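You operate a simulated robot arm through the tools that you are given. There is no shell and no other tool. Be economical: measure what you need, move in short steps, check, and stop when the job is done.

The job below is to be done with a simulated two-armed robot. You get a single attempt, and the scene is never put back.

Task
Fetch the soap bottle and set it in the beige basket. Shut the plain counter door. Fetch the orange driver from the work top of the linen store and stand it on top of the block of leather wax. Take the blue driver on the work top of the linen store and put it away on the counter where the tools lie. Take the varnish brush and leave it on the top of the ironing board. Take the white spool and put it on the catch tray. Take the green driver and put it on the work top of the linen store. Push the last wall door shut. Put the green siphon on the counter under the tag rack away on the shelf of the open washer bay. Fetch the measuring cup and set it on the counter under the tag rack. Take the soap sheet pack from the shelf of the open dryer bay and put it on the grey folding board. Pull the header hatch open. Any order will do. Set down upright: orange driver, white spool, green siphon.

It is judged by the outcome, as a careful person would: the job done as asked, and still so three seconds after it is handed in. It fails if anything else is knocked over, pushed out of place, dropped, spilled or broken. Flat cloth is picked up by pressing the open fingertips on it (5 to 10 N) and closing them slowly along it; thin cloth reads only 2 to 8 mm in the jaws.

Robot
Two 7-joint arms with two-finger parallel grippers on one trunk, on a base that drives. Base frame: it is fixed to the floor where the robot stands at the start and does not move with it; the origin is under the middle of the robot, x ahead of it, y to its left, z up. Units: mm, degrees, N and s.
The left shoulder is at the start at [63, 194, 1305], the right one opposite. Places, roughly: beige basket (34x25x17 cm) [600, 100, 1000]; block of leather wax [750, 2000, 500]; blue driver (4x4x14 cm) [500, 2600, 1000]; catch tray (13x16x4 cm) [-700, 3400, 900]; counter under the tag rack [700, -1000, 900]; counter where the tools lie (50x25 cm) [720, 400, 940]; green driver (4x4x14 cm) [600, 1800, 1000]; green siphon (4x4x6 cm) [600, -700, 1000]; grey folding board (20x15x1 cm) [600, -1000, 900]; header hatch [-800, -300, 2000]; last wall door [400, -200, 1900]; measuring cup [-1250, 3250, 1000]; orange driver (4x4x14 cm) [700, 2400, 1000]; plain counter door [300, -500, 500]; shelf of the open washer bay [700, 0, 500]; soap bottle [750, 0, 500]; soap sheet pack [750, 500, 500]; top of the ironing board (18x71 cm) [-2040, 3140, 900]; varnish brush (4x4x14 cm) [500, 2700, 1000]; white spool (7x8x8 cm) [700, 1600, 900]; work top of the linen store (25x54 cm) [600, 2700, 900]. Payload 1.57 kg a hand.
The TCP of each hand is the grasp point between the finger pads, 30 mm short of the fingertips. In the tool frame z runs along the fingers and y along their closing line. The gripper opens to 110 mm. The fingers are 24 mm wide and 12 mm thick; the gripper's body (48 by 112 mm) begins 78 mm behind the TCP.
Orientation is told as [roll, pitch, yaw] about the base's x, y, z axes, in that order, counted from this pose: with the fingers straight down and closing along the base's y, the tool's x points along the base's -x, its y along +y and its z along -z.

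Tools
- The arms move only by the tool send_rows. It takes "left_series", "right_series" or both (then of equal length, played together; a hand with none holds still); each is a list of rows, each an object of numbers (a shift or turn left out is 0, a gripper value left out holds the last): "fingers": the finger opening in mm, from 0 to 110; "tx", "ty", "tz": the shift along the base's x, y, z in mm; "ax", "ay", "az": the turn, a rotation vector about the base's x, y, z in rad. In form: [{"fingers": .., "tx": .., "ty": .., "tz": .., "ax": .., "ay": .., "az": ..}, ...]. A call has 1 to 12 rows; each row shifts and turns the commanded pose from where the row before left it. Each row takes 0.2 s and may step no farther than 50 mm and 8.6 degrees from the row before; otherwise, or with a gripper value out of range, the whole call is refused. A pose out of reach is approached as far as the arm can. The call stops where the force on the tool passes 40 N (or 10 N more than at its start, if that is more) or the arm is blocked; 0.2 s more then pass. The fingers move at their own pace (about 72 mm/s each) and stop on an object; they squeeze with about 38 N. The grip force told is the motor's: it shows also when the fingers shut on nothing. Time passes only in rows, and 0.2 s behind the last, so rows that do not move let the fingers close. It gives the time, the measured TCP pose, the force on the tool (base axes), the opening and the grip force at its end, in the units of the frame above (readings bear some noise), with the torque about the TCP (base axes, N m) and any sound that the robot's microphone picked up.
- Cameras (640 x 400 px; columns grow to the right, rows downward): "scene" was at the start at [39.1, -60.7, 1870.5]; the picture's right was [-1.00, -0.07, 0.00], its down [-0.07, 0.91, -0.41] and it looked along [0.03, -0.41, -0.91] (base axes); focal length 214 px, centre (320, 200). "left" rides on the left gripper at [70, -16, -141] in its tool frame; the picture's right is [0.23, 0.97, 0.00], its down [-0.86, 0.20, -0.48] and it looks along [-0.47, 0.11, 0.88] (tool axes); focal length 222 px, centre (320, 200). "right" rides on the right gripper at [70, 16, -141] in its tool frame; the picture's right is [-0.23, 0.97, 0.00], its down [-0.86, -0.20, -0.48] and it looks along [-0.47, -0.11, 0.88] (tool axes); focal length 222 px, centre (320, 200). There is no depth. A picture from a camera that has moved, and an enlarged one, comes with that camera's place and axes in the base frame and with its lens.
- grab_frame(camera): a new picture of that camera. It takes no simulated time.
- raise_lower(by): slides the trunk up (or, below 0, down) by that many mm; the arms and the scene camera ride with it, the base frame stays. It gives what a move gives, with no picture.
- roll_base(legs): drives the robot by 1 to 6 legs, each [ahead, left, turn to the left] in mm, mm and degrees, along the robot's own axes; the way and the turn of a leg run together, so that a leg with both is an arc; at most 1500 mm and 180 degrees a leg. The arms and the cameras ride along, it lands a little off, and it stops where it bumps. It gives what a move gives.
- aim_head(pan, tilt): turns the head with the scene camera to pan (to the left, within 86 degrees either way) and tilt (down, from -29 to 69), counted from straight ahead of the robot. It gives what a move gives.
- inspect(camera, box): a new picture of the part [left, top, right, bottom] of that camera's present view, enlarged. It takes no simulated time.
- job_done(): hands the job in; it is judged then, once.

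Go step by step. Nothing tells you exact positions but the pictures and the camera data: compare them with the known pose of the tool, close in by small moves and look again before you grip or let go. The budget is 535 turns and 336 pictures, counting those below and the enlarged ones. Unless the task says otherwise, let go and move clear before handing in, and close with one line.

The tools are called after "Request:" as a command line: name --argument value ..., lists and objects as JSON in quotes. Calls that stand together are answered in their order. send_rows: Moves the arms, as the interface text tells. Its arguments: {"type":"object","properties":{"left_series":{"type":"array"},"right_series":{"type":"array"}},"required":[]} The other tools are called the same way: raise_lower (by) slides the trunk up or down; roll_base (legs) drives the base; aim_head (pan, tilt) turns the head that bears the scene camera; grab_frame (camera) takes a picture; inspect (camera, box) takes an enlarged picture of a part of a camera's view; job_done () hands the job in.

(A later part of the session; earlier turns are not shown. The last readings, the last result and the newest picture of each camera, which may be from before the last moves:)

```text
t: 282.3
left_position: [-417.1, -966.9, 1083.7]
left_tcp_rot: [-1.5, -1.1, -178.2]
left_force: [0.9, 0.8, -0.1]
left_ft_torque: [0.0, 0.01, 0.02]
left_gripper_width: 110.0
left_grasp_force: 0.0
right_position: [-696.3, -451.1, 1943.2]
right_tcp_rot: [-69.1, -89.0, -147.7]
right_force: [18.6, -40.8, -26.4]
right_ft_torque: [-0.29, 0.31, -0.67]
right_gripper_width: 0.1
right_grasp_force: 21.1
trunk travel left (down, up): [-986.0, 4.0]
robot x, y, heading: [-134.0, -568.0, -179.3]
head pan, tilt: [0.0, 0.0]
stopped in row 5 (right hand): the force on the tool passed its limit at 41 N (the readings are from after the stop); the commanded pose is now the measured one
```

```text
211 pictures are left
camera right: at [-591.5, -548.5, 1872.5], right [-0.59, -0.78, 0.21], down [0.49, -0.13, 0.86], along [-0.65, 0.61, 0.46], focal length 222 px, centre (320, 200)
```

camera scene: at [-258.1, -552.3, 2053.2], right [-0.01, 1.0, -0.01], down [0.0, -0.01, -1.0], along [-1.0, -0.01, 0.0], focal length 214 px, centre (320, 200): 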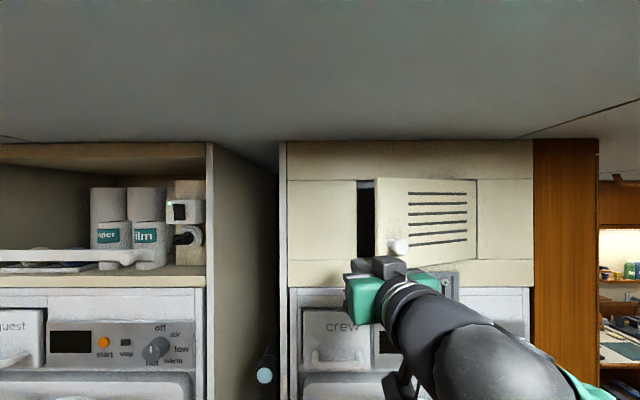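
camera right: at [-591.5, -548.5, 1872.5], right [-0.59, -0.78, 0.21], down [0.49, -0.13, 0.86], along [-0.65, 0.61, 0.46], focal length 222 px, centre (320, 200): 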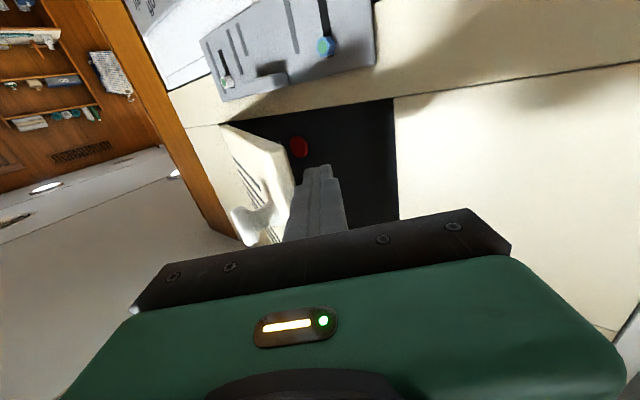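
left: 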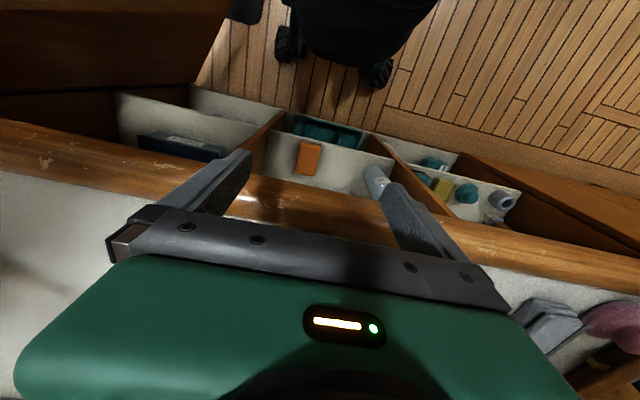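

I relieve the sideways pressure and pull straight outward.

Request:
send_rows --right_series '[{"ty": -6, "tx": -4}, {"ty": -3}, {"tx": 12}, {"tx": 12}, {"tx": 12, "ty": 2}, {"tx": 12, "ty": 3}, {"tx": 12, "ty": 4}]'

Request:
grab_frame --camera "right"

```text
t: 283.9
left_position: [-420.6, -956.8, 1087.8]
left_tcp_rot: [-0.9, -1.1, -178.1]
left_force: [0.0, -0.3, 0.7]
left_ft_torque: [-0.05, -0.04, -0.01]
left_gripper_width: 109.9
left_grasp_force: 0.0
right_position: [-641.6, -420.7, 1945.5]
right_tcp_rot: [-49.4, -89.6, -168.3]
right_force: [12.7, -16.5, 1.0]
right_ft_torque: [0.05, 0.0, -0.36]
right_gripper_width: 0.0
right_grasp_force: 21.8
trunk travel left (down, up): [-986.0, 4.0]
robot x, y, heading: [-134.1, -568.8, -179.3]
head pan, tilt: [0.0, 0.0]
```

```text
210 pictures are left
camera right: at [-539.8, -520.9, 1874.8], right [-0.6, -0.77, 0.22], down [0.49, -0.14, 0.86], along [-0.63, 0.62, 0.46], focal length 222 px, centre (320, 200)
```

right: 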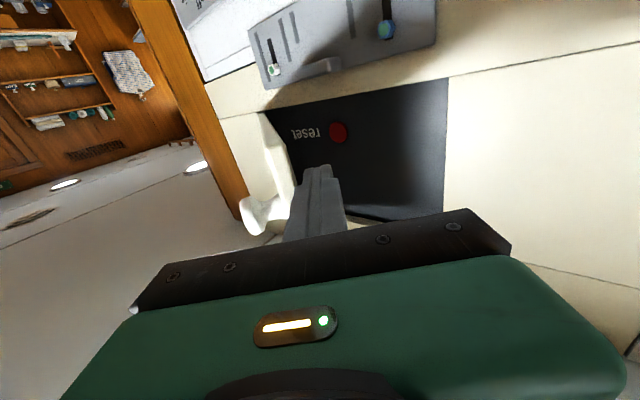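

It swings well now. I continue sweeping it open.

Request:
send_rows --right_series '[{"tx": 10, "ty": 8}, {"tx": 10, "ty": 10}, {"tx": 8, "ty": 12}, {"tx": 8, "ty": 14}, {"tx": 6, "ty": 15}, {"tx": 4, "ty": 16}, {"tx": 2, "ty": 18}]'

Request:
grab_frame --camera "right"

Request:
grab_frame --camera "scene"

```text
t: 285.1
left_position: [-412.8, -958.0, 1088.5]
left_tcp_rot: [-0.8, -1.4, -178.1]
left_force: [-0.5, 0.7, -0.3]
left_ft_torque: [-0.04, 0.0, 0.0]
left_gripper_width: 110.1
left_grasp_force: 0.0
right_position: [-589.2, -373.9, 1943.8]
right_tcp_rot: [-9.8, -89.7, 153.0]
right_force: [38.3, -35.2, -18.0]
right_ft_torque: [0.03, 0.37, -0.76]
right_gripper_width: 0.2
right_grasp_force: 21.3
trunk travel left (down, up): [-986.0, 4.0]
robot x, y, heading: [-133.1, -569.5, -179.5]
head pan, tilt: [0.0, 0.0]
stopped in row 6 (right hand): the force on the tool passed its limit at 44 N (the readings are from after the stop); the commanded pose is now the measured one
```

```text
209 pictures are left
camera right: at [-484.6, -472.1, 1874.0], right [-0.58, -0.78, 0.23], down [0.5, -0.12, 0.86], along [-0.64, 0.61, 0.46], focal length 222 px, centre (320, 200)
```

right: 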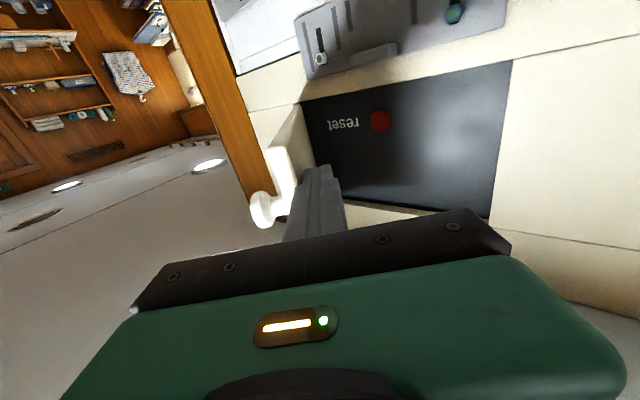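

```text
208 pictures are left
camera scene: at [-224.1, -604.5, 2054.3], right [-0.01, 1.0, 0.02], down [-0.01, 0.02, -1.0], along [-1.0, -0.01, 0.01], focal length 214 px, centre (320, 200)
```

scene: 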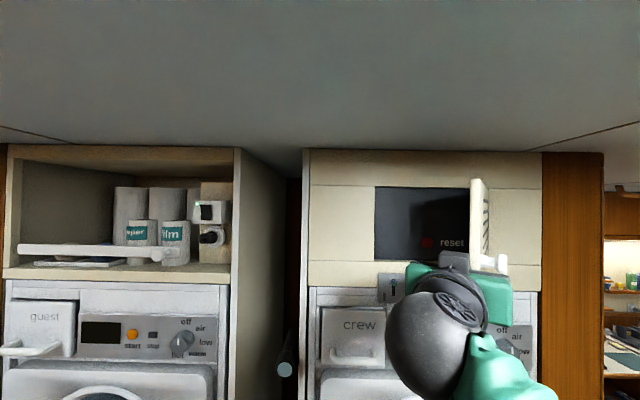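

The body is pressing on the panel's edge. I slide back a little along the finger and push perpendicular to the panel.

Request:
send_rows --right_series '[{"tx": 12, "ty": -14}, {"tx": 8, "ty": -10}, {"tx": 10, "ty": 12}, {"tx": 10, "ty": 14}, {"tx": 8, "ty": 14}, {"tx": 6, "ty": 14}, {"tx": 4, "ty": 14}, {"tx": 2, "ty": 14}]'

Request:
grab_frame --camera "right"

```text
t: 286.9
left_position: [-420.1, -951.0, 1088.9]
left_tcp_rot: [-0.4, -1.0, -178.1]
left_force: [-0.3, -1.1, -0.1]
left_ft_torque: [0.04, 0.01, 0.02]
left_gripper_width: 109.9
left_grasp_force: 0.0
right_position: [-568.1, -332.0, 1935.8]
right_tcp_rot: [-11.0, -89.2, 153.3]
right_force: [-0.2, -0.9, 0.4]
right_ft_torque: [-0.02, -0.02, 0.0]
right_gripper_width: 0.0
right_grasp_force: 21.5
right hand out of reach, approached as far as the arm can: row 5, 6, 7, 8
trunk travel left (down, up): [-986.0, 4.0]
robot x, y, heading: [-128.9, -569.4, -179.1]
head pan, tilt: [0.0, 0.0]
```

```text
207 pictures are left
camera right: at [-466.2, -432.3, 1866.7], right [-0.6, -0.77, 0.22], down [0.49, -0.13, 0.86], along [-0.64, 0.62, 0.45], focal length 222 px, centre (320, 200)
```

right: 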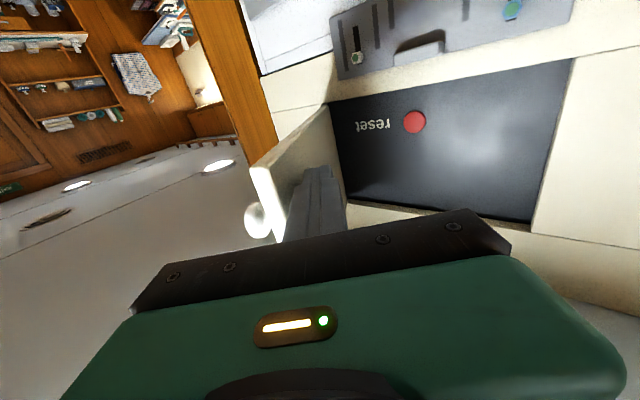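

Now the finger lies on the inner face. I push further by sliding the base to the right.

Request:
roll_base --legs '[[0, -100, 0]]'

Request:
grab_frame --camera "scene"

```text
t: 288.1
left_position: [-429.9, -866.9, 1079.4]
left_tcp_rot: [-1.3, -0.6, -178.1]
left_force: [0.8, -0.4, 0.4]
left_ft_torque: [0.06, 0.05, 0.0]
left_gripper_width: 110.2
left_grasp_force: 0.1
right_position: [-587.8, -265.9, 1936.2]
right_tcp_rot: [-62.2, -88.7, -155.0]
right_force: [-2.1, -1.4, -0.7]
right_ft_torque: [0.04, 0.04, -0.18]
right_gripper_width: 0.0
right_grasp_force: 21.3
trunk travel left (down, up): [-986.0, 4.0]
robot x, y, heading: [-134.7, -467.5, -179.4]
head pan, tilt: [0.0, 0.0]
```

```text
206 pictures are left
camera scene: at [-260.7, -496.6, 2052.9], right [-0.01, 1.0, 0.01], down [0.0, 0.01, -1.0], along [-1.0, -0.01, 0.0], focal length 214 px, centre (320, 200)
```

scene: 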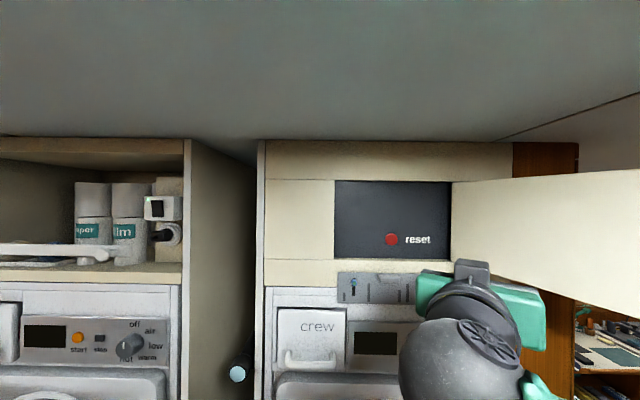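

The hatch is wide open (about 90°). I retreat the hand away from it and back off.

Request:
send_rows --right_series '[{"ty": -15}, {"ty": -25, "tx": 10}, {"ty": -30, "tx": 15}, {"ty": -30, "tx": 15}, {"ty": -30, "tz": -30}, {"tz": -40}, {"tz": -40}, {"tz": -40}, {"tz": -40}]'

Request:
roll_base --legs '[[-60, 0, 0]]'

Request:
grab_frame --camera "scene"

```text
t: 290.3
left_position: [-426.5, -862.8, 1084.5]
left_tcp_rot: [-0.8, -0.6, -178.1]
left_force: [0.6, -0.5, 0.5]
left_ft_torque: [0.0, 0.02, 0.0]
left_gripper_width: 110.1
left_grasp_force: 0.0
right_position: [-541.1, -380.4, 1744.3]
right_tcp_rot: [-35.5, -88.9, 178.4]
right_force: [1.0, 0.2, 0.6]
right_ft_torque: [0.01, 0.0, 0.03]
right_gripper_width: 0.4
right_grasp_force: 21.1
trunk travel left (down, up): [-986.0, 4.0]
robot x, y, heading: [-135.8, -471.4, -179.3]
head pan, tilt: [0.0, 0.0]
stopped in row 9 (right hand): the arm was blocked; the commanded pose is now the measured one
```

```text
t: 291.3
left_position: [-376.6, -858.5, 1082.5]
left_tcp_rot: [-0.7, -0.2, -178.0]
left_force: [-0.8, -0.1, -0.4]
left_ft_torque: [-0.03, -0.08, 0.03]
left_gripper_width: 110.1
left_grasp_force: 0.0
right_position: [-497.6, -374.7, 1739.5]
right_tcp_rot: [-32.1, -88.3, 175.0]
right_force: [-1.0, 0.3, 0.0]
right_ft_torque: [0.01, 0.01, -0.05]
right_gripper_width: 0.0
right_grasp_force: 21.2
trunk travel left (down, up): [-986.0, 4.0]
robot x, y, heading: [-72.4, -471.4, -179.7]
head pan, tilt: [0.0, 0.0]
```

```text
205 pictures are left
camera scene: at [-214.0, -485.0, 2052.0], right [-0.01, 1.0, 0.01], down [0.01, 0.01, -1.0], along [-1.0, -0.01, -0.01], focal length 214 px, centre (320, 200)
```

scene: 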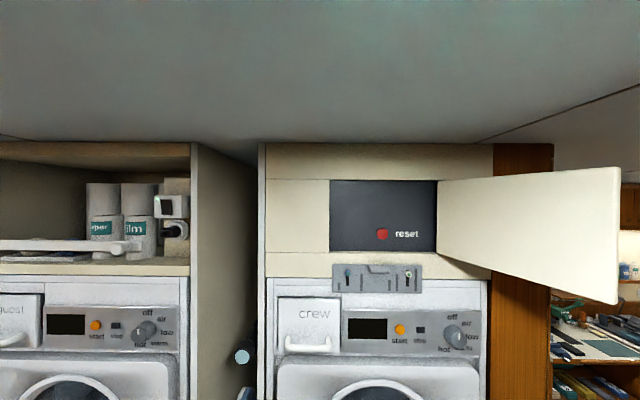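

Hatch stands open at ~90°. The arm seemed to bind against something, so I extend it forward before lowering.

Request:
send_rows --right_series '[{"tz": 15, "tx": -20}, {"tx": -30}, {"tx": -30}, {"tx": -20, "ty": -10, "ay": -0.05}, {"tz": -20, "ay": -0.12}, {"tz": -25, "ay": -0.12}, {"tz": -30, "ay": -0.12}, {"tz": -30, "ay": -0.12}, {"tz": -30, "ay": -0.12}]'

Request:
aim_head --pan 0 --tilt 45

Request:
grab_frame --camera "scene"

```text
t: 293.3
left_position: [-364.6, -848.8, 1089.9]
left_tcp_rot: [0.0, -0.8, -178.1]
left_force: [0.0, 1.2, 0.2]
left_ft_torque: [-0.04, -0.02, 0.0]
left_gripper_width: 110.0
left_grasp_force: 0.0
right_position: [-579.0, -369.1, 1621.7]
right_tcp_rot: [-36.2, -51.5, 178.9]
right_force: [0.6, 0.2, -0.7]
right_ft_torque: [-0.04, 0.0, 0.02]
right_gripper_width: 0.2
right_grasp_force: 21.2
trunk travel left (down, up): [-986.0, 4.0]
robot x, y, heading: [-70.3, -470.8, -179.2]
head pan, tilt: [0.0, 0.0]
```

```text
t: 294.4
left_position: [-366.8, -846.5, 1090.1]
left_tcp_rot: [-0.1, -0.8, -178.0]
left_force: [0.0, 0.3, 0.1]
left_ft_torque: [-0.06, -0.04, -0.03]
left_gripper_width: 109.8
left_grasp_force: 0.1
right_position: [-580.8, -365.2, 1623.0]
right_tcp_rot: [-36.0, -51.7, 178.9]
right_force: [0.4, 1.0, 1.1]
right_ft_torque: [-0.01, 0.03, -0.02]
right_gripper_width: 0.0
right_grasp_force: 21.3
trunk travel left (down, up): [-986.0, 4.0]
robot x, y, heading: [-67.4, -467.4, -179.7]
head pan, tilt: [0.0, 45.0]
```

```text
204 pictures are left
camera scene: at [-187.3, -464.7, 1982.5], right [-0.01, 1.0, 0.0], down [0.71, 0.01, -0.71], along [-0.71, -0.01, -0.71], focal length 214 px, centre (320, 200)
```

scene: 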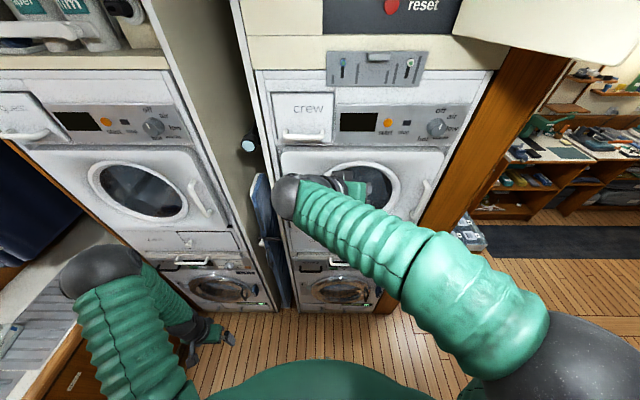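

I bring the right hand back to pointing down.

Request:
send_rows --right_series '[{"ax": -0.09, "ay": -0.094, "tz": -40, "tx": 10}, {"ax": -0.09, "ay": -0.094, "tz": -40, "tx": 10}, {"ax": -0.09, "ay": -0.094, "tz": -40, "tx": 10}, {"ax": -0.09, "ay": -0.094, "tz": -40, "tx": 10}, {"ax": -0.09, "ay": -0.094, "tz": -40, "tx": 10}, {"ax": -0.09, "ay": -0.094, "tz": -40, "tx": 10}, {"ax": -0.09, "ay": -0.094, "tz": -40, "tx": 10}, {"ax": -0.09, "ay": -0.094, "tz": -40, "tx": 10}, {"tz": -40}]'

Request:
raise_lower --by -150

```text
t: 296.4
left_position: [-367.0, -848.3, 1090.0]
left_tcp_rot: [0.0, -0.6, -178.0]
left_force: [0.5, 0.6, -0.5]
left_ft_torque: [-0.02, -0.03, 0.01]
left_gripper_width: 109.9
left_grasp_force: 0.2
right_position: [-500.8, -367.9, 1259.5]
right_tcp_rot: [-0.2, 0.1, 161.1]
right_force: [0.0, -0.6, 0.3]
right_ft_torque: [0.02, -0.03, -0.01]
right_gripper_width: 0.0
right_grasp_force: 21.6
trunk travel left (down, up): [-986.0, 4.0]
robot x, y, heading: [-78.2, -472.4, -179.2]
head pan, tilt: [0.0, 45.0]
```

```text
t: 298.1
left_position: [-365.3, -850.4, 938.8]
left_tcp_rot: [-0.2, -0.7, -177.9]
left_force: [0.1, -0.1, -0.2]
left_ft_torque: [0.0, -0.02, 0.0]
left_gripper_width: 110.0
left_grasp_force: 0.1
right_position: [-498.8, -370.4, 1111.9]
right_tcp_rot: [-0.4, -0.1, 161.1]
right_force: [-0.1, -0.2, 0.5]
right_ft_torque: [0.01, -0.02, 0.02]
right_gripper_width: 0.0
right_grasp_force: 21.4
trunk travel left (down, up): [-836.0, 154.0]
robot x, y, heading: [-72.6, -469.5, -179.5]
head pan, tilt: [0.0, 45.0]
```

Now I turn back toward the counters and travel left to the tool counter and linen store.

Request:
send_rows --right_series '[{"az": 0.13}, {"az": 0.13}, {"az": 0.08, "fingers": 90}]'

Request:
roll_base --legs '[[60, 0, 0], [0, 0, -90], [0, 0, -90]]'

Request:
roll_base --legs '[[0, 1400, 0], [0, 700, 0]]'

Request:
aim_head --pan 0 --tilt 40

Request:
grab_frame --camera "scene"

```text
t: 298.9
left_position: [-365.8, -850.5, 938.9]
left_tcp_rot: [-0.2, -0.7, -177.9]
left_force: [-0.4, 0.4, 0.8]
left_ft_torque: [-0.01, 0.01, -0.01]
left_gripper_width: 109.9
left_grasp_force: 0.0
right_position: [-499.2, -371.1, 1111.2]
right_tcp_rot: [-0.3, -0.1, -179.3]
right_force: [0.1, 0.0, 0.0]
right_ft_torque: [-0.03, 0.01, -0.01]
right_gripper_width: 52.4
right_grasp_force: 0.1
trunk travel left (down, up): [-836.0, 154.0]
robot x, y, heading: [-70.5, -469.6, -179.3]
head pan, tilt: [0.0, 45.0]
```

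```text
t: 307.4
left_position: [135.1, -75.6, 938.8]
left_tcp_rot: [-0.2, -0.8, 5.5]
left_force: [1.1, -0.2, 0.0]
left_ft_torque: [0.01, -0.01, 0.0]
left_gripper_width: 109.9
left_grasp_force: 0.0
right_position: [296.7, -546.2, 1111.3]
right_tcp_rot: [-0.5, 0.0, 4.0]
right_force: [-0.1, -0.4, -0.8]
right_ft_torque: [0.03, -0.02, 0.0]
right_gripper_width: 90.0
right_grasp_force: 0.0
trunk travel left (down, up): [-836.0, 154.0]
robot x, y, heading: [-131.5, -473.7, 4.0]
head pan, tilt: [0.0, 45.0]
```

```text
t: 317.8
left_position: [2.9, 1990.7, 941.3]
left_tcp_rot: [0.1, -0.8, 4.8]
left_force: [0.3, -0.4, 0.7]
left_ft_torque: [0.01, 0.0, 0.0]
left_gripper_width: 110.0
left_grasp_force: 0.1
right_position: [157.4, 1518.1, 1110.4]
right_tcp_rot: [0.0, -0.2, 3.4]
right_force: [0.4, 0.2, 0.8]
right_ft_torque: [0.0, 0.01, 0.0]
right_gripper_width: 90.2
right_grasp_force: 0.0
trunk travel left (down, up): [-836.0, 154.0]
robot x, y, heading: [-271.5, 1602.0, 3.1]
head pan, tilt: [0.0, 45.0]
```

```text
t: 318.4
left_position: [1.9, 1994.9, 939.7]
left_tcp_rot: [-0.2, -1.0, 4.8]
left_force: [-0.6, 0.4, 0.2]
left_ft_torque: [0.01, -0.01, 0.0]
left_gripper_width: 109.8
left_grasp_force: 0.1
right_position: [157.8, 1523.3, 1113.3]
right_tcp_rot: [-0.5, -0.1, 3.5]
right_force: [-0.4, 0.2, 0.6]
right_ft_torque: [0.02, 0.02, 0.01]
right_gripper_width: 90.1
right_grasp_force: 0.0
trunk travel left (down, up): [-836.0, 154.0]
robot x, y, heading: [-274.0, 1600.9, 3.0]
head pan, tilt: [0.0, 40.0]
```

```text
203 pictures are left
camera scene: at [-151.6, 1615.7, 1839.6], right [0.06, -1.0, 0.0], down [-0.64, -0.04, -0.76], along [0.76, 0.04, -0.64], focal length 214 px, centre (320, 200)
```

scene: 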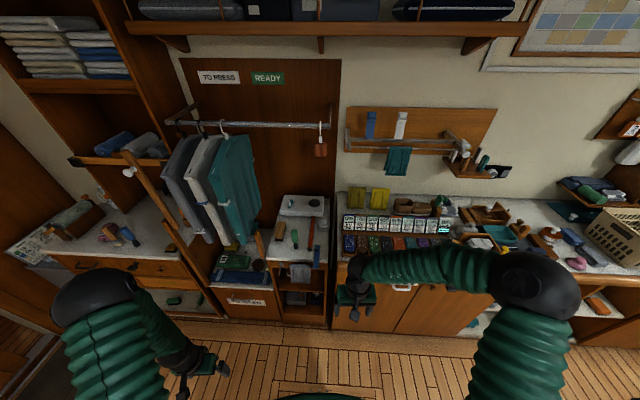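

I see a narrow unit at about y 1750 and the linen store further left. I zoom in.

Request:
inspect --camera "scene" --box '[200, 180, 350, 330]'

Request:
inspect --camera "scene" --box '[0, 140, 240, 310]'

```text
2.67 times, centred on (275, 255) of scene
camera zoom: at [-151.6, 1615.7, 1839.6], right [0.06, -1.0, 0.0], down [-0.64, -0.04, -0.76], along [0.76, 0.04, -0.64], focal length 572 px, centre (440, 53)
```

zoom: 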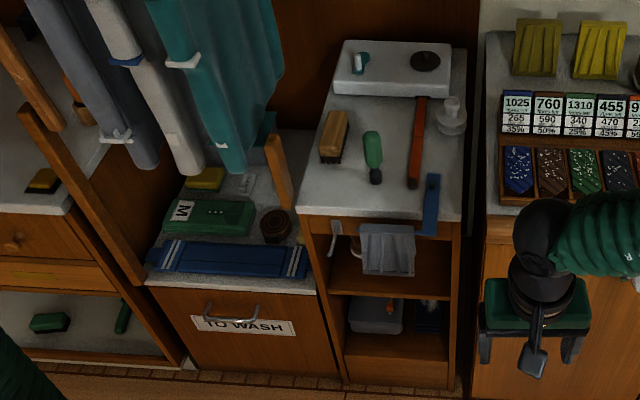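

```text
2.35 times, centred on (120, 225) of scene
camera zoom: at [-151.6, 1615.7, 1839.6], right [0.06, -1.0, 0.0], down [-0.64, -0.04, -0.76], along [0.76, 0.04, -0.64], focal length 505 px, centre (791, 141)
```

zoom: 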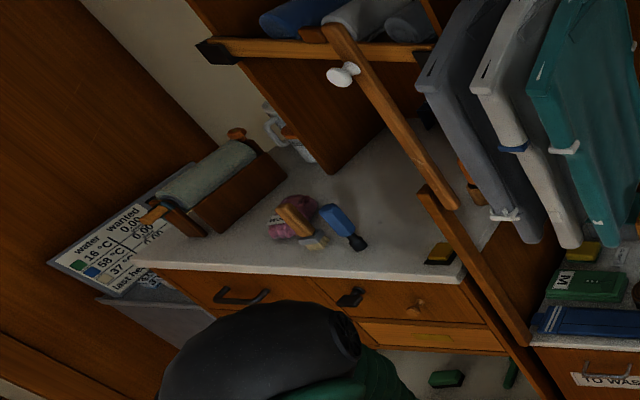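

Request:
roll_base --legs '[[0, 500, -3]]'

Request:
aim_head --pan 0 --tilt 40

Request:
grab_frame --camera "scene"

Request:
inspect --camera "scene" --box '[300, 150, 540, 300]'

Request:
inspect --camera "scene" --box '[120, 120, 360, 270]'

```text
t: 321.4
left_position: [6.9, 2474.2, 942.5]
left_tcp_rot: [0.3, -0.9, 1.9]
left_force: [0.3, 0.1, 0.3]
left_ft_torque: [0.0, -0.02, -0.03]
left_gripper_width: 110.1
left_grasp_force: 0.1
right_position: [136.2, 1991.9, 1112.1]
right_tcp_rot: [0.0, -0.3, 0.3]
right_force: [0.9, -0.2, 0.2]
right_ft_torque: [-0.01, -0.01, 0.02]
right_gripper_width: 90.0
right_grasp_force: 0.1
trunk travel left (down, up): [-836.0, 154.0]
robot x, y, heading: [-286.6, 2108.3, 0.2]
head pan, tilt: [0.0, 40.0]
```

```text
t: 322.0
left_position: [4.9, 2481.6, 940.5]
left_tcp_rot: [-0.3, -1.1, 1.8]
left_force: [-0.7, 0.4, -0.7]
left_ft_torque: [-0.01, 0.03, 0.0]
left_gripper_width: 110.1
left_grasp_force: 0.1
right_position: [134.6, 2001.4, 1112.6]
right_tcp_rot: [-0.5, -0.3, 0.3]
right_force: [-0.1, -0.3, -0.1]
right_ft_torque: [-0.04, -0.01, 0.0]
right_gripper_width: 89.9
right_grasp_force: 0.1
trunk travel left (down, up): [-836.0, 154.0]
robot x, y, heading: [-287.1, 2104.0, 0.1]
head pan, tilt: [0.0, 40.0]
```

```text
200 pictures are left
camera scene: at [-167.2, 2113.2, 1839.7], right [0.01, -1.0, 0.0], down [-0.64, -0.01, -0.76], along [0.76, 0.0, -0.64], focal length 214 px, centre (320, 200)
```

scene: 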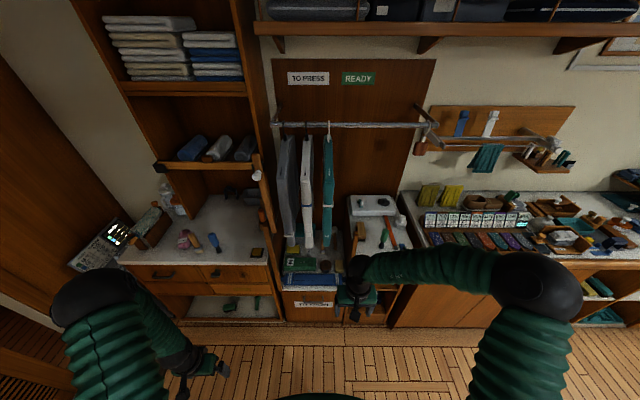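

```text
2.67 times, centred on (420, 225) of scene
camera zoom: at [-167.2, 2113.2, 1839.7], right [0.01, -1.0, 0.0], down [-0.64, -0.01, -0.76], along [0.76, 0.0, -0.64], focal length 572 px, centre (53, 133)
```

zoom: 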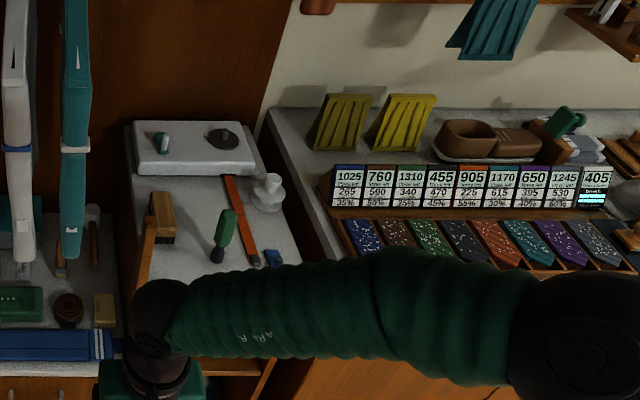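

```text
2.67 times, centred on (240, 195) of scene
camera zoom: at [-167.2, 2113.2, 1839.7], right [0.01, -1.0, 0.0], down [-0.64, -0.01, -0.76], along [0.76, 0.0, -0.64], focal length 572 px, centre (533, 213)
```

zoom: 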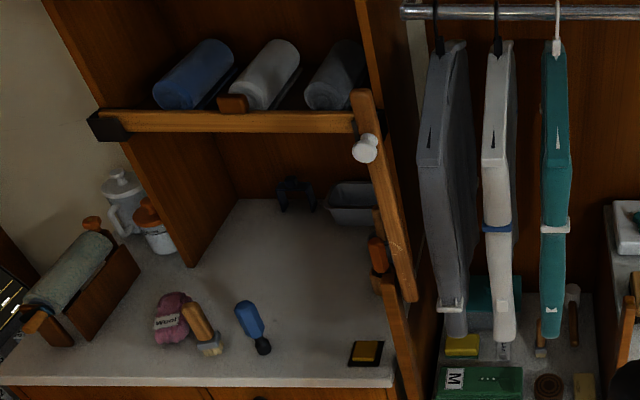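

I can see the three items on the linen store top (varnish brush, blue driver, orange driver at the right side) and the narrow unit with green driver and white spool. I look for the leather wax block below the shirts from a lower height.

Request:
send_rows --right_series '[{"ty": -35}, {"ty": -35}, {"ty": -35}, {"ty": -35}]'

Request:
raise_lower --by -380

Request:
aim_head --pan 0 --tilt 35

Request:
grab_frame --camera "scene"

Request:
inspect --camera "scene" --box '[250, 190, 410, 290]'

```text
t: 323.0
left_position: [3.4, 2480.3, 940.0]
left_tcp_rot: [-0.2, -1.0, 1.8]
left_force: [0.9, 0.4, 0.3]
left_ft_torque: [0.04, 0.02, -0.02]
left_gripper_width: 110.1
left_grasp_force: 0.1
right_position: [135.4, 1859.5, 1112.9]
right_tcp_rot: [-0.2, -0.3, 0.4]
right_force: [0.1, 0.2, 0.9]
right_ft_torque: [0.05, 0.01, 0.01]
right_gripper_width: 90.0
right_grasp_force: 0.0
trunk travel left (down, up): [-836.0, 154.0]
robot x, y, heading: [-288.1, 2099.9, 0.2]
head pan, tilt: [0.0, 40.0]
```

```text
t: 326.6
left_position: [3.1, 2480.2, 560.0]
left_tcp_rot: [-0.2, -1.0, 1.9]
left_force: [0.3, 0.9, 0.0]
left_ft_torque: [0.01, -0.01, -0.02]
left_gripper_width: 109.9
left_grasp_force: 0.1
right_position: [135.0, 1863.1, 733.0]
right_tcp_rot: [-0.5, -0.2, 0.4]
right_force: [-0.1, 0.7, 1.3]
right_ft_torque: [0.03, 0.0, -0.02]
right_gripper_width: 90.2
right_grasp_force: 0.0
trunk travel left (down, up): [-456.0, 534.0]
robot x, y, heading: [-286.9, 2103.8, 0.2]
head pan, tilt: [0.0, 40.0]
```

```text
t: 327.3
left_position: [3.6, 2479.3, 559.0]
left_tcp_rot: [-0.1, -0.9, 1.8]
left_force: [0.3, 0.1, -0.1]
left_ft_torque: [0.0, 0.0, 0.01]
left_gripper_width: 110.0
left_grasp_force: 0.0
right_position: [135.7, 1861.7, 732.2]
right_tcp_rot: [-0.6, -0.3, 0.2]
right_force: [0.1, 0.1, 0.7]
right_ft_torque: [-0.01, 0.0, 0.01]
right_gripper_width: 89.7
right_grasp_force: 0.2
trunk travel left (down, up): [-456.0, 534.0]
robot x, y, heading: [-285.7, 2100.8, 0.1]
head pan, tilt: [0.0, 35.0]
```

```text
197 pictures are left
camera scene: at [-165.4, 2107.5, 1467.2], right [0.01, -1.0, 0.0], down [-0.58, 0.0, -0.82], along [0.82, 0.0, -0.58], focal length 214 px, centre (320, 200)
```

scene: 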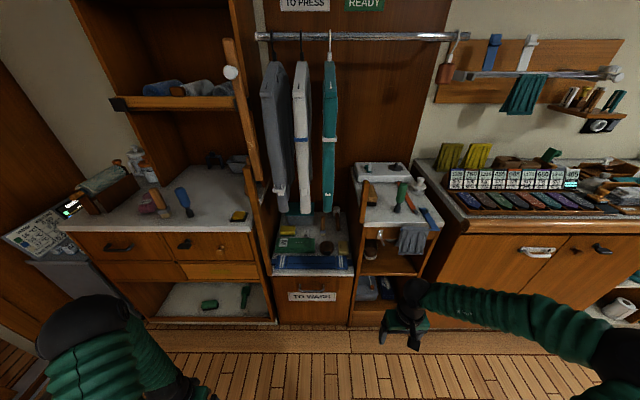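

```text
4.00 times, centred on (330, 240) of scene
camera zoom: at [-165.4, 2107.5, 1467.2], right [0.01, -1.0, 0.0], down [-0.58, 0.0, -0.82], along [0.82, 0.0, -0.58], focal length 858 px, centre (280, 40)
```

zoom: 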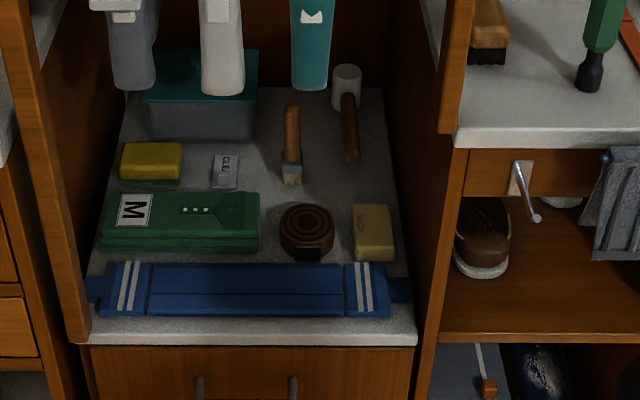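

The tan block marked "wax" beside the rolled leather belt, at about (745, 1965, 480), must be the leather wax. I go left to look at the linen store top closely.

Request:
raise_lower --by 200

Request:
roll_base --legs '[[0, 480, 0]]'

Request:
aim_head --pan -5 --tilt 30

Request:
grab_frame --camera "scene"

Request:
inspect --camera "scene" --box '[200, 140, 440, 290]'

```text
t: 329.5
left_position: [4.5, 2480.7, 760.1]
left_tcp_rot: [-0.2, -0.9, 1.8]
left_force: [0.0, 0.0, 0.6]
left_ft_torque: [-0.02, -0.02, 0.0]
left_gripper_width: 110.4
left_grasp_force: 0.1
right_position: [135.8, 1861.3, 932.8]
right_tcp_rot: [-0.5, -0.2, 0.3]
right_force: [-0.4, -0.2, -0.7]
right_ft_torque: [-0.02, 0.0, -0.01]
right_gripper_width: 89.9
right_grasp_force: 0.1
trunk travel left (down, up): [-656.0, 334.0]
robot x, y, heading: [-287.7, 2104.3, 0.4]
head pan, tilt: [0.0, 35.0]
```

```text
t: 332.3
left_position: [5.7, 2951.3, 762.5]
left_tcp_rot: [0.1, -0.8, 1.6]
left_force: [0.8, 0.6, 0.1]
left_ft_torque: [0.01, -0.03, 0.01]
left_gripper_width: 110.0
left_grasp_force: 0.0
right_position: [132.9, 2331.2, 931.7]
right_tcp_rot: [-0.1, -0.3, 0.0]
right_force: [0.1, -0.1, -0.3]
right_ft_torque: [0.06, -0.05, -0.02]
right_gripper_width: 90.2
right_grasp_force: 0.1
trunk travel left (down, up): [-656.0, 334.0]
robot x, y, heading: [-288.3, 2583.0, -0.3]
head pan, tilt: [0.0, 35.0]
```

```text
t: 333.0
left_position: [3.8, 2954.2, 760.0]
left_tcp_rot: [0.0, -1.0, 1.5]
left_force: [0.2, 0.4, -0.3]
left_ft_torque: [0.02, 0.02, 0.01]
left_gripper_width: 110.1
left_grasp_force: 0.1
right_position: [132.7, 2333.0, 932.9]
right_tcp_rot: [-0.3, -0.3, 0.0]
right_force: [0.1, 0.1, -0.8]
right_ft_torque: [0.04, -0.02, -0.01]
right_gripper_width: 90.2
right_grasp_force: 0.1
trunk travel left (down, up): [-656.0, 334.0]
robot x, y, heading: [-287.1, 2578.7, 0.2]
head pan, tilt: [-5.0, 30.0]
```

```text
195 pictures are left
camera scene: at [-164.2, 2570.5, 1675.0], right [-0.09, -1.0, 0.0], down [-0.5, 0.05, -0.86], along [0.86, -0.07, -0.5], focal length 214 px, centre (320, 200)
```

scene: 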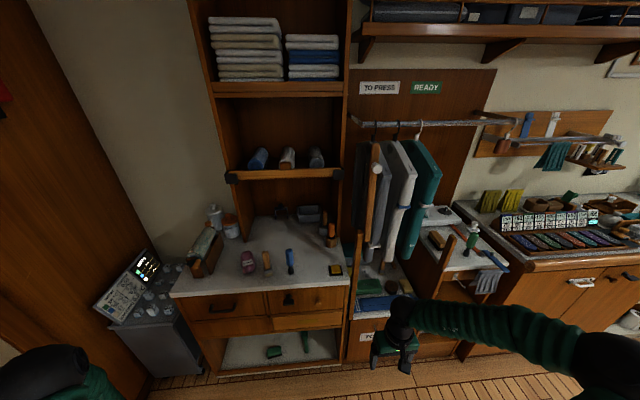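

```text
2.67 times, centred on (320, 215) of scene
camera zoom: at [-164.2, 2570.5, 1675.0], right [-0.09, -1.0, 0.0], down [-0.5, 0.05, -0.86], along [0.86, -0.07, -0.5], focal length 572 px, centre (320, 160)
```

zoom: 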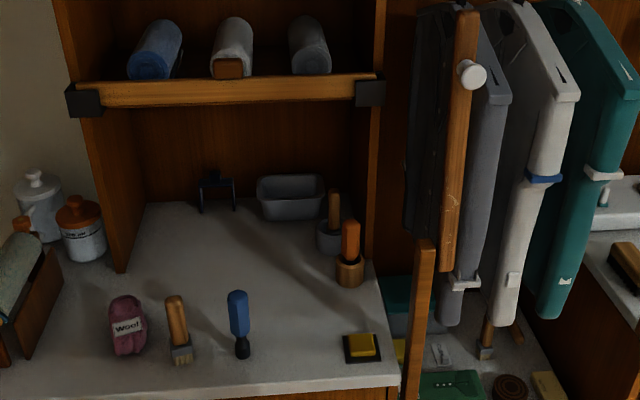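

Request:
inspect --camera "scene" --box '[300, 195, 364, 235]'

Request:
inspect --camera "scene" --box '[236, 235, 316, 285]'

```text
10.00 times, centred on (332, 215) of scene
camera zoom: at [-164.2, 2570.5, 1675.0], right [-0.09, -1.0, 0.0], down [-0.5, 0.05, -0.86], along [0.86, -0.07, -0.5], focal length 2145 px, centre (200, 50)
```

zoom: 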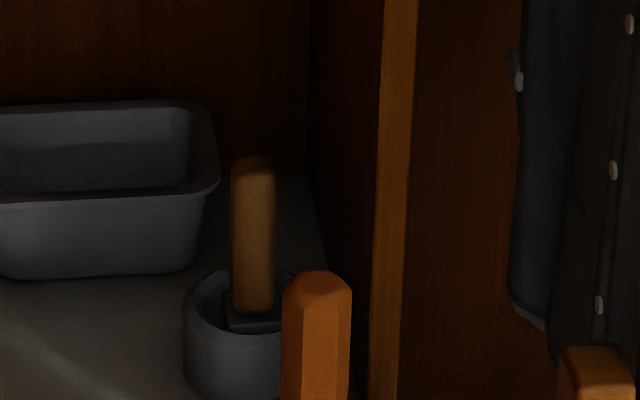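

```text
8.00 times, centred on (276, 260) of scene
camera zoom: at [-164.2, 2570.5, 1675.0], right [-0.09, -1.0, 0.0], down [-0.5, 0.05, -0.86], along [0.86, -0.07, -0.5], focal length 1716 px, centre (672, -280)
```

zoom: 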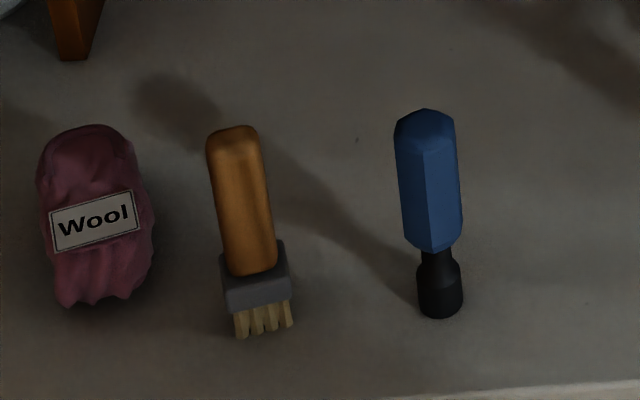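

Request:
inspect --camera "scene" --box '[304, 212, 360, 256]'

```text
9.09 times, centred on (332, 234) of scene
camera zoom: at [-164.2, 2570.5, 1675.0], right [-0.09, -1.0, 0.0], down [-0.5, 0.05, -0.86], along [0.86, -0.07, -0.5], focal length 1950 px, centre (211, -109)
```

zoom: 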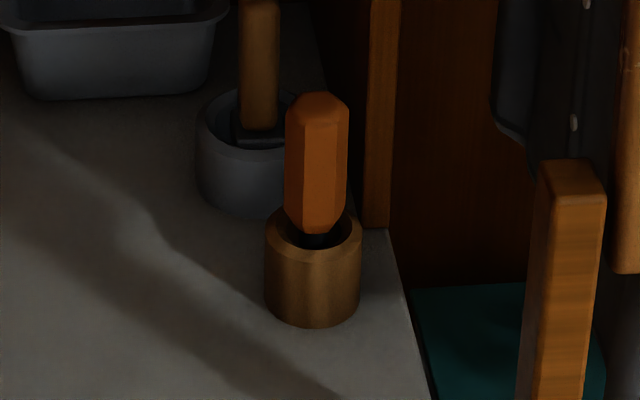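

The orange driver stands in a brass cup at about (687, 2445), handle z 945–1043; blue driver at (513, 2650) and varnish brush at (505, 2750). I set the right hand to a forward pitch with a yaw to the right for the orange driver.

Request:
raise_lower --by -130

Request:
send_rows --right_series '[{"ay": -0.14, "tx": 12, "tz": 20}, {"ay": -0.14, "tx": 12, "tz": 20}, {"ay": -0.14, "tx": 12, "tz": 20}, {"ay": -0.14, "tx": 12, "tz": 20}, {"ay": -0.14, "tx": 12, "tz": 20}, {"ay": -0.14, "tx": 12, "tz": 20}, {"ay": -0.14, "tx": 12, "tz": 20}, {"ay": -0.14, "tx": 12, "tz": 20}, {"az": -0.14, "tz": 20}, {"az": -0.14, "tz": 20}, {"az": -0.14, "tz": 20}]'

Request:
grab_frame --camera "right"

```text
t: 334.5
left_position: [3.9, 2956.2, 630.3]
left_tcp_rot: [-0.2, -1.0, 1.6]
left_force: [0.0, 0.6, -0.2]
left_ft_torque: [-0.02, -0.01, 0.03]
left_gripper_width: 109.9
left_grasp_force: 0.0
right_position: [132.2, 2337.7, 803.5]
right_tcp_rot: [-0.5, -0.4, 0.0]
right_force: [0.9, 0.4, -0.7]
right_ft_torque: [0.0, 0.03, 0.0]
right_gripper_width: 90.1
right_grasp_force: 0.0
trunk travel left (down, up): [-526.0, 464.0]
robot x, y, heading: [-288.8, 2583.5, 0.2]
head pan, tilt: [-5.0, 30.0]
```

```text
t: 336.9
left_position: [3.3, 2956.7, 629.5]
left_tcp_rot: [-0.3, -0.9, 1.6]
left_force: [-0.2, -0.3, 0.3]
left_ft_torque: [0.0, 0.01, 0.01]
left_gripper_width: 110.1
left_grasp_force: 0.0
right_position: [227.9, 2339.5, 1023.1]
right_tcp_rot: [-0.9, -64.6, -23.6]
right_force: [0.1, 0.1, 0.1]
right_ft_torque: [-0.04, 0.03, -0.02]
right_gripper_width: 90.1
right_grasp_force: 0.0
trunk travel left (down, up): [-526.0, 464.0]
robot x, y, heading: [-289.0, 2578.6, -0.0]
head pan, tilt: [-5.0, 30.0]
```

```text
190 pictures are left
camera right: at [91.8, 2419.3, 1018.8], right [0.49, 0.85, 0.2], down [-0.14, -0.15, 0.98], along [0.86, -0.51, 0.04], focal length 222 px, centre (320, 200)
```

right: 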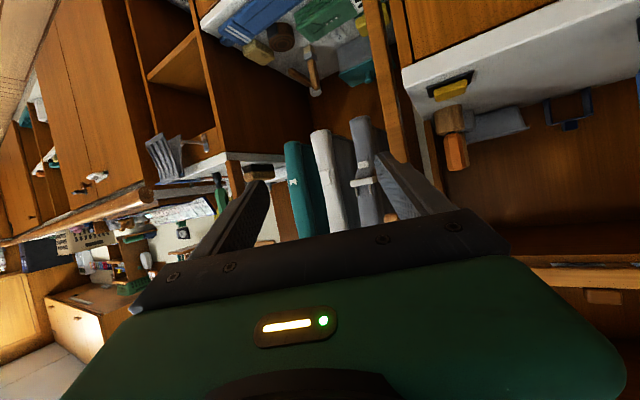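

The driver lines up from here. I tuck the left hand in, then approach.

Request:
send_rows --left_series '[{"ty": -40, "tx": -10}, {"ty": -40, "tx": -10}, {"ty": -40, "tx": -10}, {"tx": -20}]'

Request:
roll_base --legs '[[0, 150, 0], [230, 0, 0]]'

Request:
grab_frame --camera "right"

Request:
grab_frame --camera "scene"

```text
t: 337.9
left_position: [-45.7, 2835.2, 627.6]
left_tcp_rot: [-0.3, -0.8, 1.7]
left_force: [-0.1, 0.1, -0.2]
left_ft_torque: [0.0, -0.01, -0.02]
left_gripper_width: 110.0
left_grasp_force: 0.1
right_position: [227.8, 2335.4, 1021.3]
right_tcp_rot: [-0.8, -64.5, -23.8]
right_force: [0.5, -0.7, 1.0]
right_ft_torque: [0.0, -0.01, -0.05]
right_gripper_width: 89.7
right_grasp_force: 0.0
trunk travel left (down, up): [-526.0, 464.0]
robot x, y, heading: [-284.5, 2578.7, -0.1]
head pan, tilt: [-5.0, 30.0]
```

```text
t: 340.6
left_position: [178.5, 2982.6, 629.1]
left_tcp_rot: [0.0, -0.8, 1.8]
left_force: [0.2, -0.3, -0.1]
left_ft_torque: [0.04, 0.02, -0.01]
left_gripper_width: 110.1
left_grasp_force: 0.0
right_position: [452.4, 2483.9, 1020.2]
right_tcp_rot: [-0.5, -64.4, -24.0]
right_force: [0.4, 0.1, -0.4]
right_ft_torque: [-0.01, -0.01, 0.01]
right_gripper_width: 89.9
right_grasp_force: 0.0
trunk travel left (down, up): [-526.0, 464.0]
robot x, y, heading: [-62.8, 2728.7, 0.2]
head pan, tilt: [-5.0, 30.0]
```

```text
189 pictures are left
camera right: at [316.5, 2563.2, 1017.6], right [0.49, 0.85, 0.2], down [-0.14, -0.15, 0.98], along [0.86, -0.51, 0.04], focal length 222 px, centre (320, 200)
```

right: 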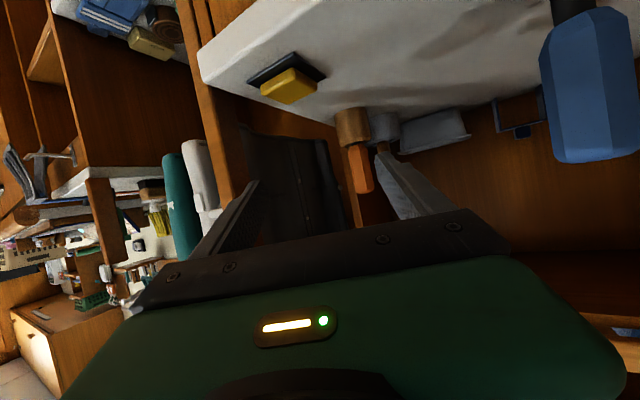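

```text
188 pictures are left
camera scene: at [59.2, 2719.5, 1545.1], right [-0.08, -1.0, 0.0], down [-0.5, 0.04, -0.87], along [0.86, -0.07, -0.5], focal length 214 px, centre (320, 200)
```

scene: 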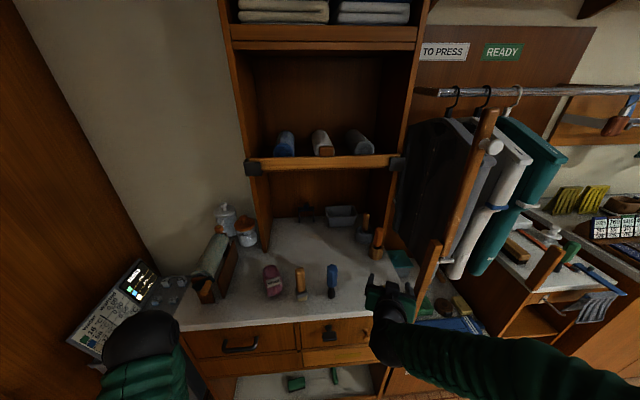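

The driver is at about (671, 2440). I drive 70 mm closer and extend.

Request:
roll_base --legs '[[70, 0, 0]]'

Request:
send_rows --right_series '[{"tx": 22, "ty": -4, "tz": -6}, {"tx": 22, "ty": -4, "tz": -6}, {"tx": 22, "ty": -6, "tz": -6}, {"tx": 20, "ty": -6, "tz": -4}, {}]'

Request:
grab_frame --camera "right"

```text
t: 341.6
left_position: [247.3, 2985.8, 627.8]
left_tcp_rot: [-0.2, -0.9, 1.7]
left_force: [0.4, 0.7, -0.4]
left_ft_torque: [0.0, 0.03, 0.01]
left_gripper_width: 110.3
left_grasp_force: 0.1
right_position: [522.7, 2487.4, 1021.4]
right_tcp_rot: [-0.9, -64.5, -23.5]
right_force: [-0.3, 0.0, -0.4]
right_ft_torque: [0.04, -0.04, 0.01]
right_gripper_width: 89.9
right_grasp_force: 0.1
trunk travel left (down, up): [-526.0, 464.0]
robot x, y, heading: [5.8, 2725.8, 0.1]
head pan, tilt: [-5.0, 30.0]
```

```text
t: 342.8
left_position: [248.0, 2985.2, 627.9]
left_tcp_rot: [-0.2, -1.0, 1.6]
left_force: [-0.6, 0.3, -0.3]
left_ft_torque: [0.01, -0.01, -0.02]
left_gripper_width: 109.8
left_grasp_force: 0.2
right_position: [607.5, 2467.3, 1000.8]
right_tcp_rot: [-0.7, -64.5, -23.5]
right_force: [0.2, -0.1, -0.6]
right_ft_torque: [-0.02, 0.04, 0.03]
right_gripper_width: 90.0
right_grasp_force: 0.0
trunk travel left (down, up): [-526.0, 464.0]
robot x, y, heading: [8.3, 2732.1, 0.1]
head pan, tilt: [-5.0, 30.0]
```

```text
187 pictures are left
camera right: at [471.4, 2547.5, 996.6], right [0.49, 0.85, 0.2], down [-0.14, -0.15, 0.98], along [0.86, -0.51, 0.04], focal length 222 px, centre (320, 200)
```

right: 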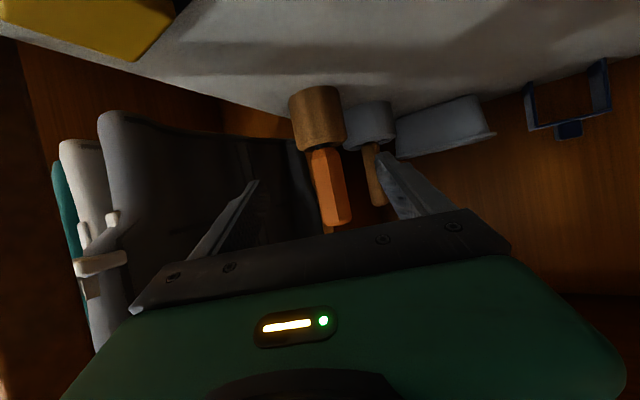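

The handle is centred. I narrow the fingers and advance the last 55 mm.

Request:
send_rows --right_series '[{"tx": 18, "ty": -6, "fingers": 64}, {"tx": 18, "ty": -6}, {"tx": 18, "ty": -6}, {}]'

Request:
grab_frame --camera "right"

```text
t: 343.8
left_position: [246.5, 2984.4, 627.4]
left_tcp_rot: [-0.2, -1.1, 1.7]
left_force: [-0.1, -0.1, -0.8]
left_ft_torque: [0.02, -0.03, -0.01]
left_gripper_width: 110.1
left_grasp_force: 0.0
right_position: [663.9, 2447.9, 1000.6]
right_tcp_rot: [-0.7, -64.5, -23.7]
right_force: [-0.4, 0.2, 0.0]
right_ft_torque: [-0.02, 0.0, 0.04]
right_gripper_width: 64.1
right_grasp_force: 0.0
trunk travel left (down, up): [-526.0, 464.0]
robot x, y, heading: [4.4, 2731.8, 0.2]
head pan, tilt: [-5.0, 30.0]
```

```text
186 pictures are left
camera right: at [526.6, 2527.8, 997.8], right [0.49, 0.85, 0.2], down [-0.14, -0.15, 0.98], along [0.86, -0.51, 0.04], focal length 222 px, centre (320, 200)
```

right: 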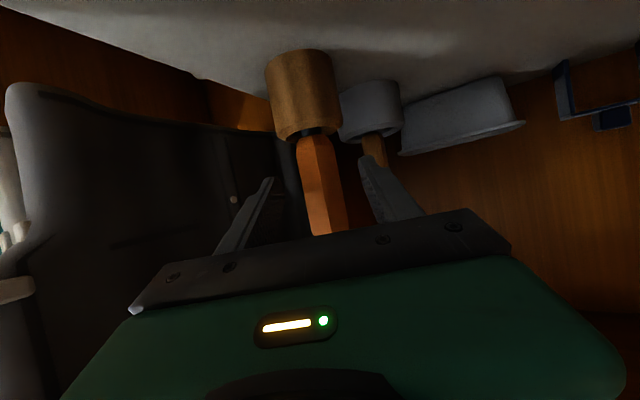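

Request:
send_rows --right_series '[{"tx": 6, "ty": -3, "fingers": 20}, {"fingers": 0}, {"fingers": 0}, {"fingers": 0}]'

Request:
send_rows --right_series '[{"tz": 15}, {"tz": 20}, {"tz": 20}, {"tz": 20}, {}]'

Request:
grab_frame --camera "right"

```text
t: 344.8
left_position: [246.9, 2984.2, 627.7]
left_tcp_rot: [-0.2, -1.0, 1.7]
left_force: [-0.3, -0.2, 0.0]
left_ft_torque: [-0.01, 0.02, -0.01]
left_gripper_width: 109.9
left_grasp_force: 0.1
right_position: [670.0, 2446.4, 1000.9]
right_tcp_rot: [-0.7, -64.6, -23.6]
right_force: [0.1, -0.6, 0.1]
right_ft_torque: [0.01, 0.0, 0.03]
right_gripper_width: 32.6
right_grasp_force: 38.1
trunk travel left (down, up): [-526.0, 464.0]
robot x, y, heading: [4.5, 2728.7, 0.1]
head pan, tilt: [-5.0, 30.0]
```

```text
t: 346.0
left_position: [247.3, 2984.4, 627.0]
left_tcp_rot: [-0.1, -0.9, 1.7]
left_force: [-0.2, 0.2, 0.4]
left_ft_torque: [-0.01, 0.0, -0.01]
left_gripper_width: 110.3
left_grasp_force: 0.1
right_position: [669.1, 2446.0, 1075.4]
right_tcp_rot: [-0.8, -64.5, -23.7]
right_force: [-0.5, 0.3, 0.2]
right_ft_torque: [0.02, 0.02, 0.02]
right_gripper_width: 32.3
right_grasp_force: 38.5
trunk travel left (down, up): [-526.0, 464.0]
robot x, y, heading: [5.3, 2725.3, 0.3]
head pan, tilt: [-5.0, 30.0]
```

```text
185 pictures are left
camera right: at [532.1, 2525.3, 1071.9], right [0.49, 0.85, 0.2], down [-0.14, -0.15, 0.98], along [0.86, -0.51, 0.04], focal length 222 px, centre (320, 200)
```

right: 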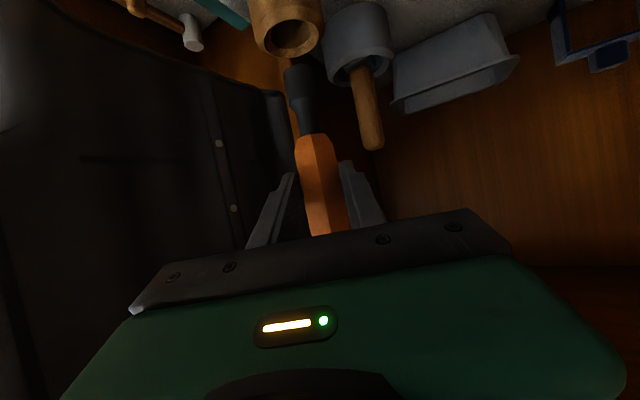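

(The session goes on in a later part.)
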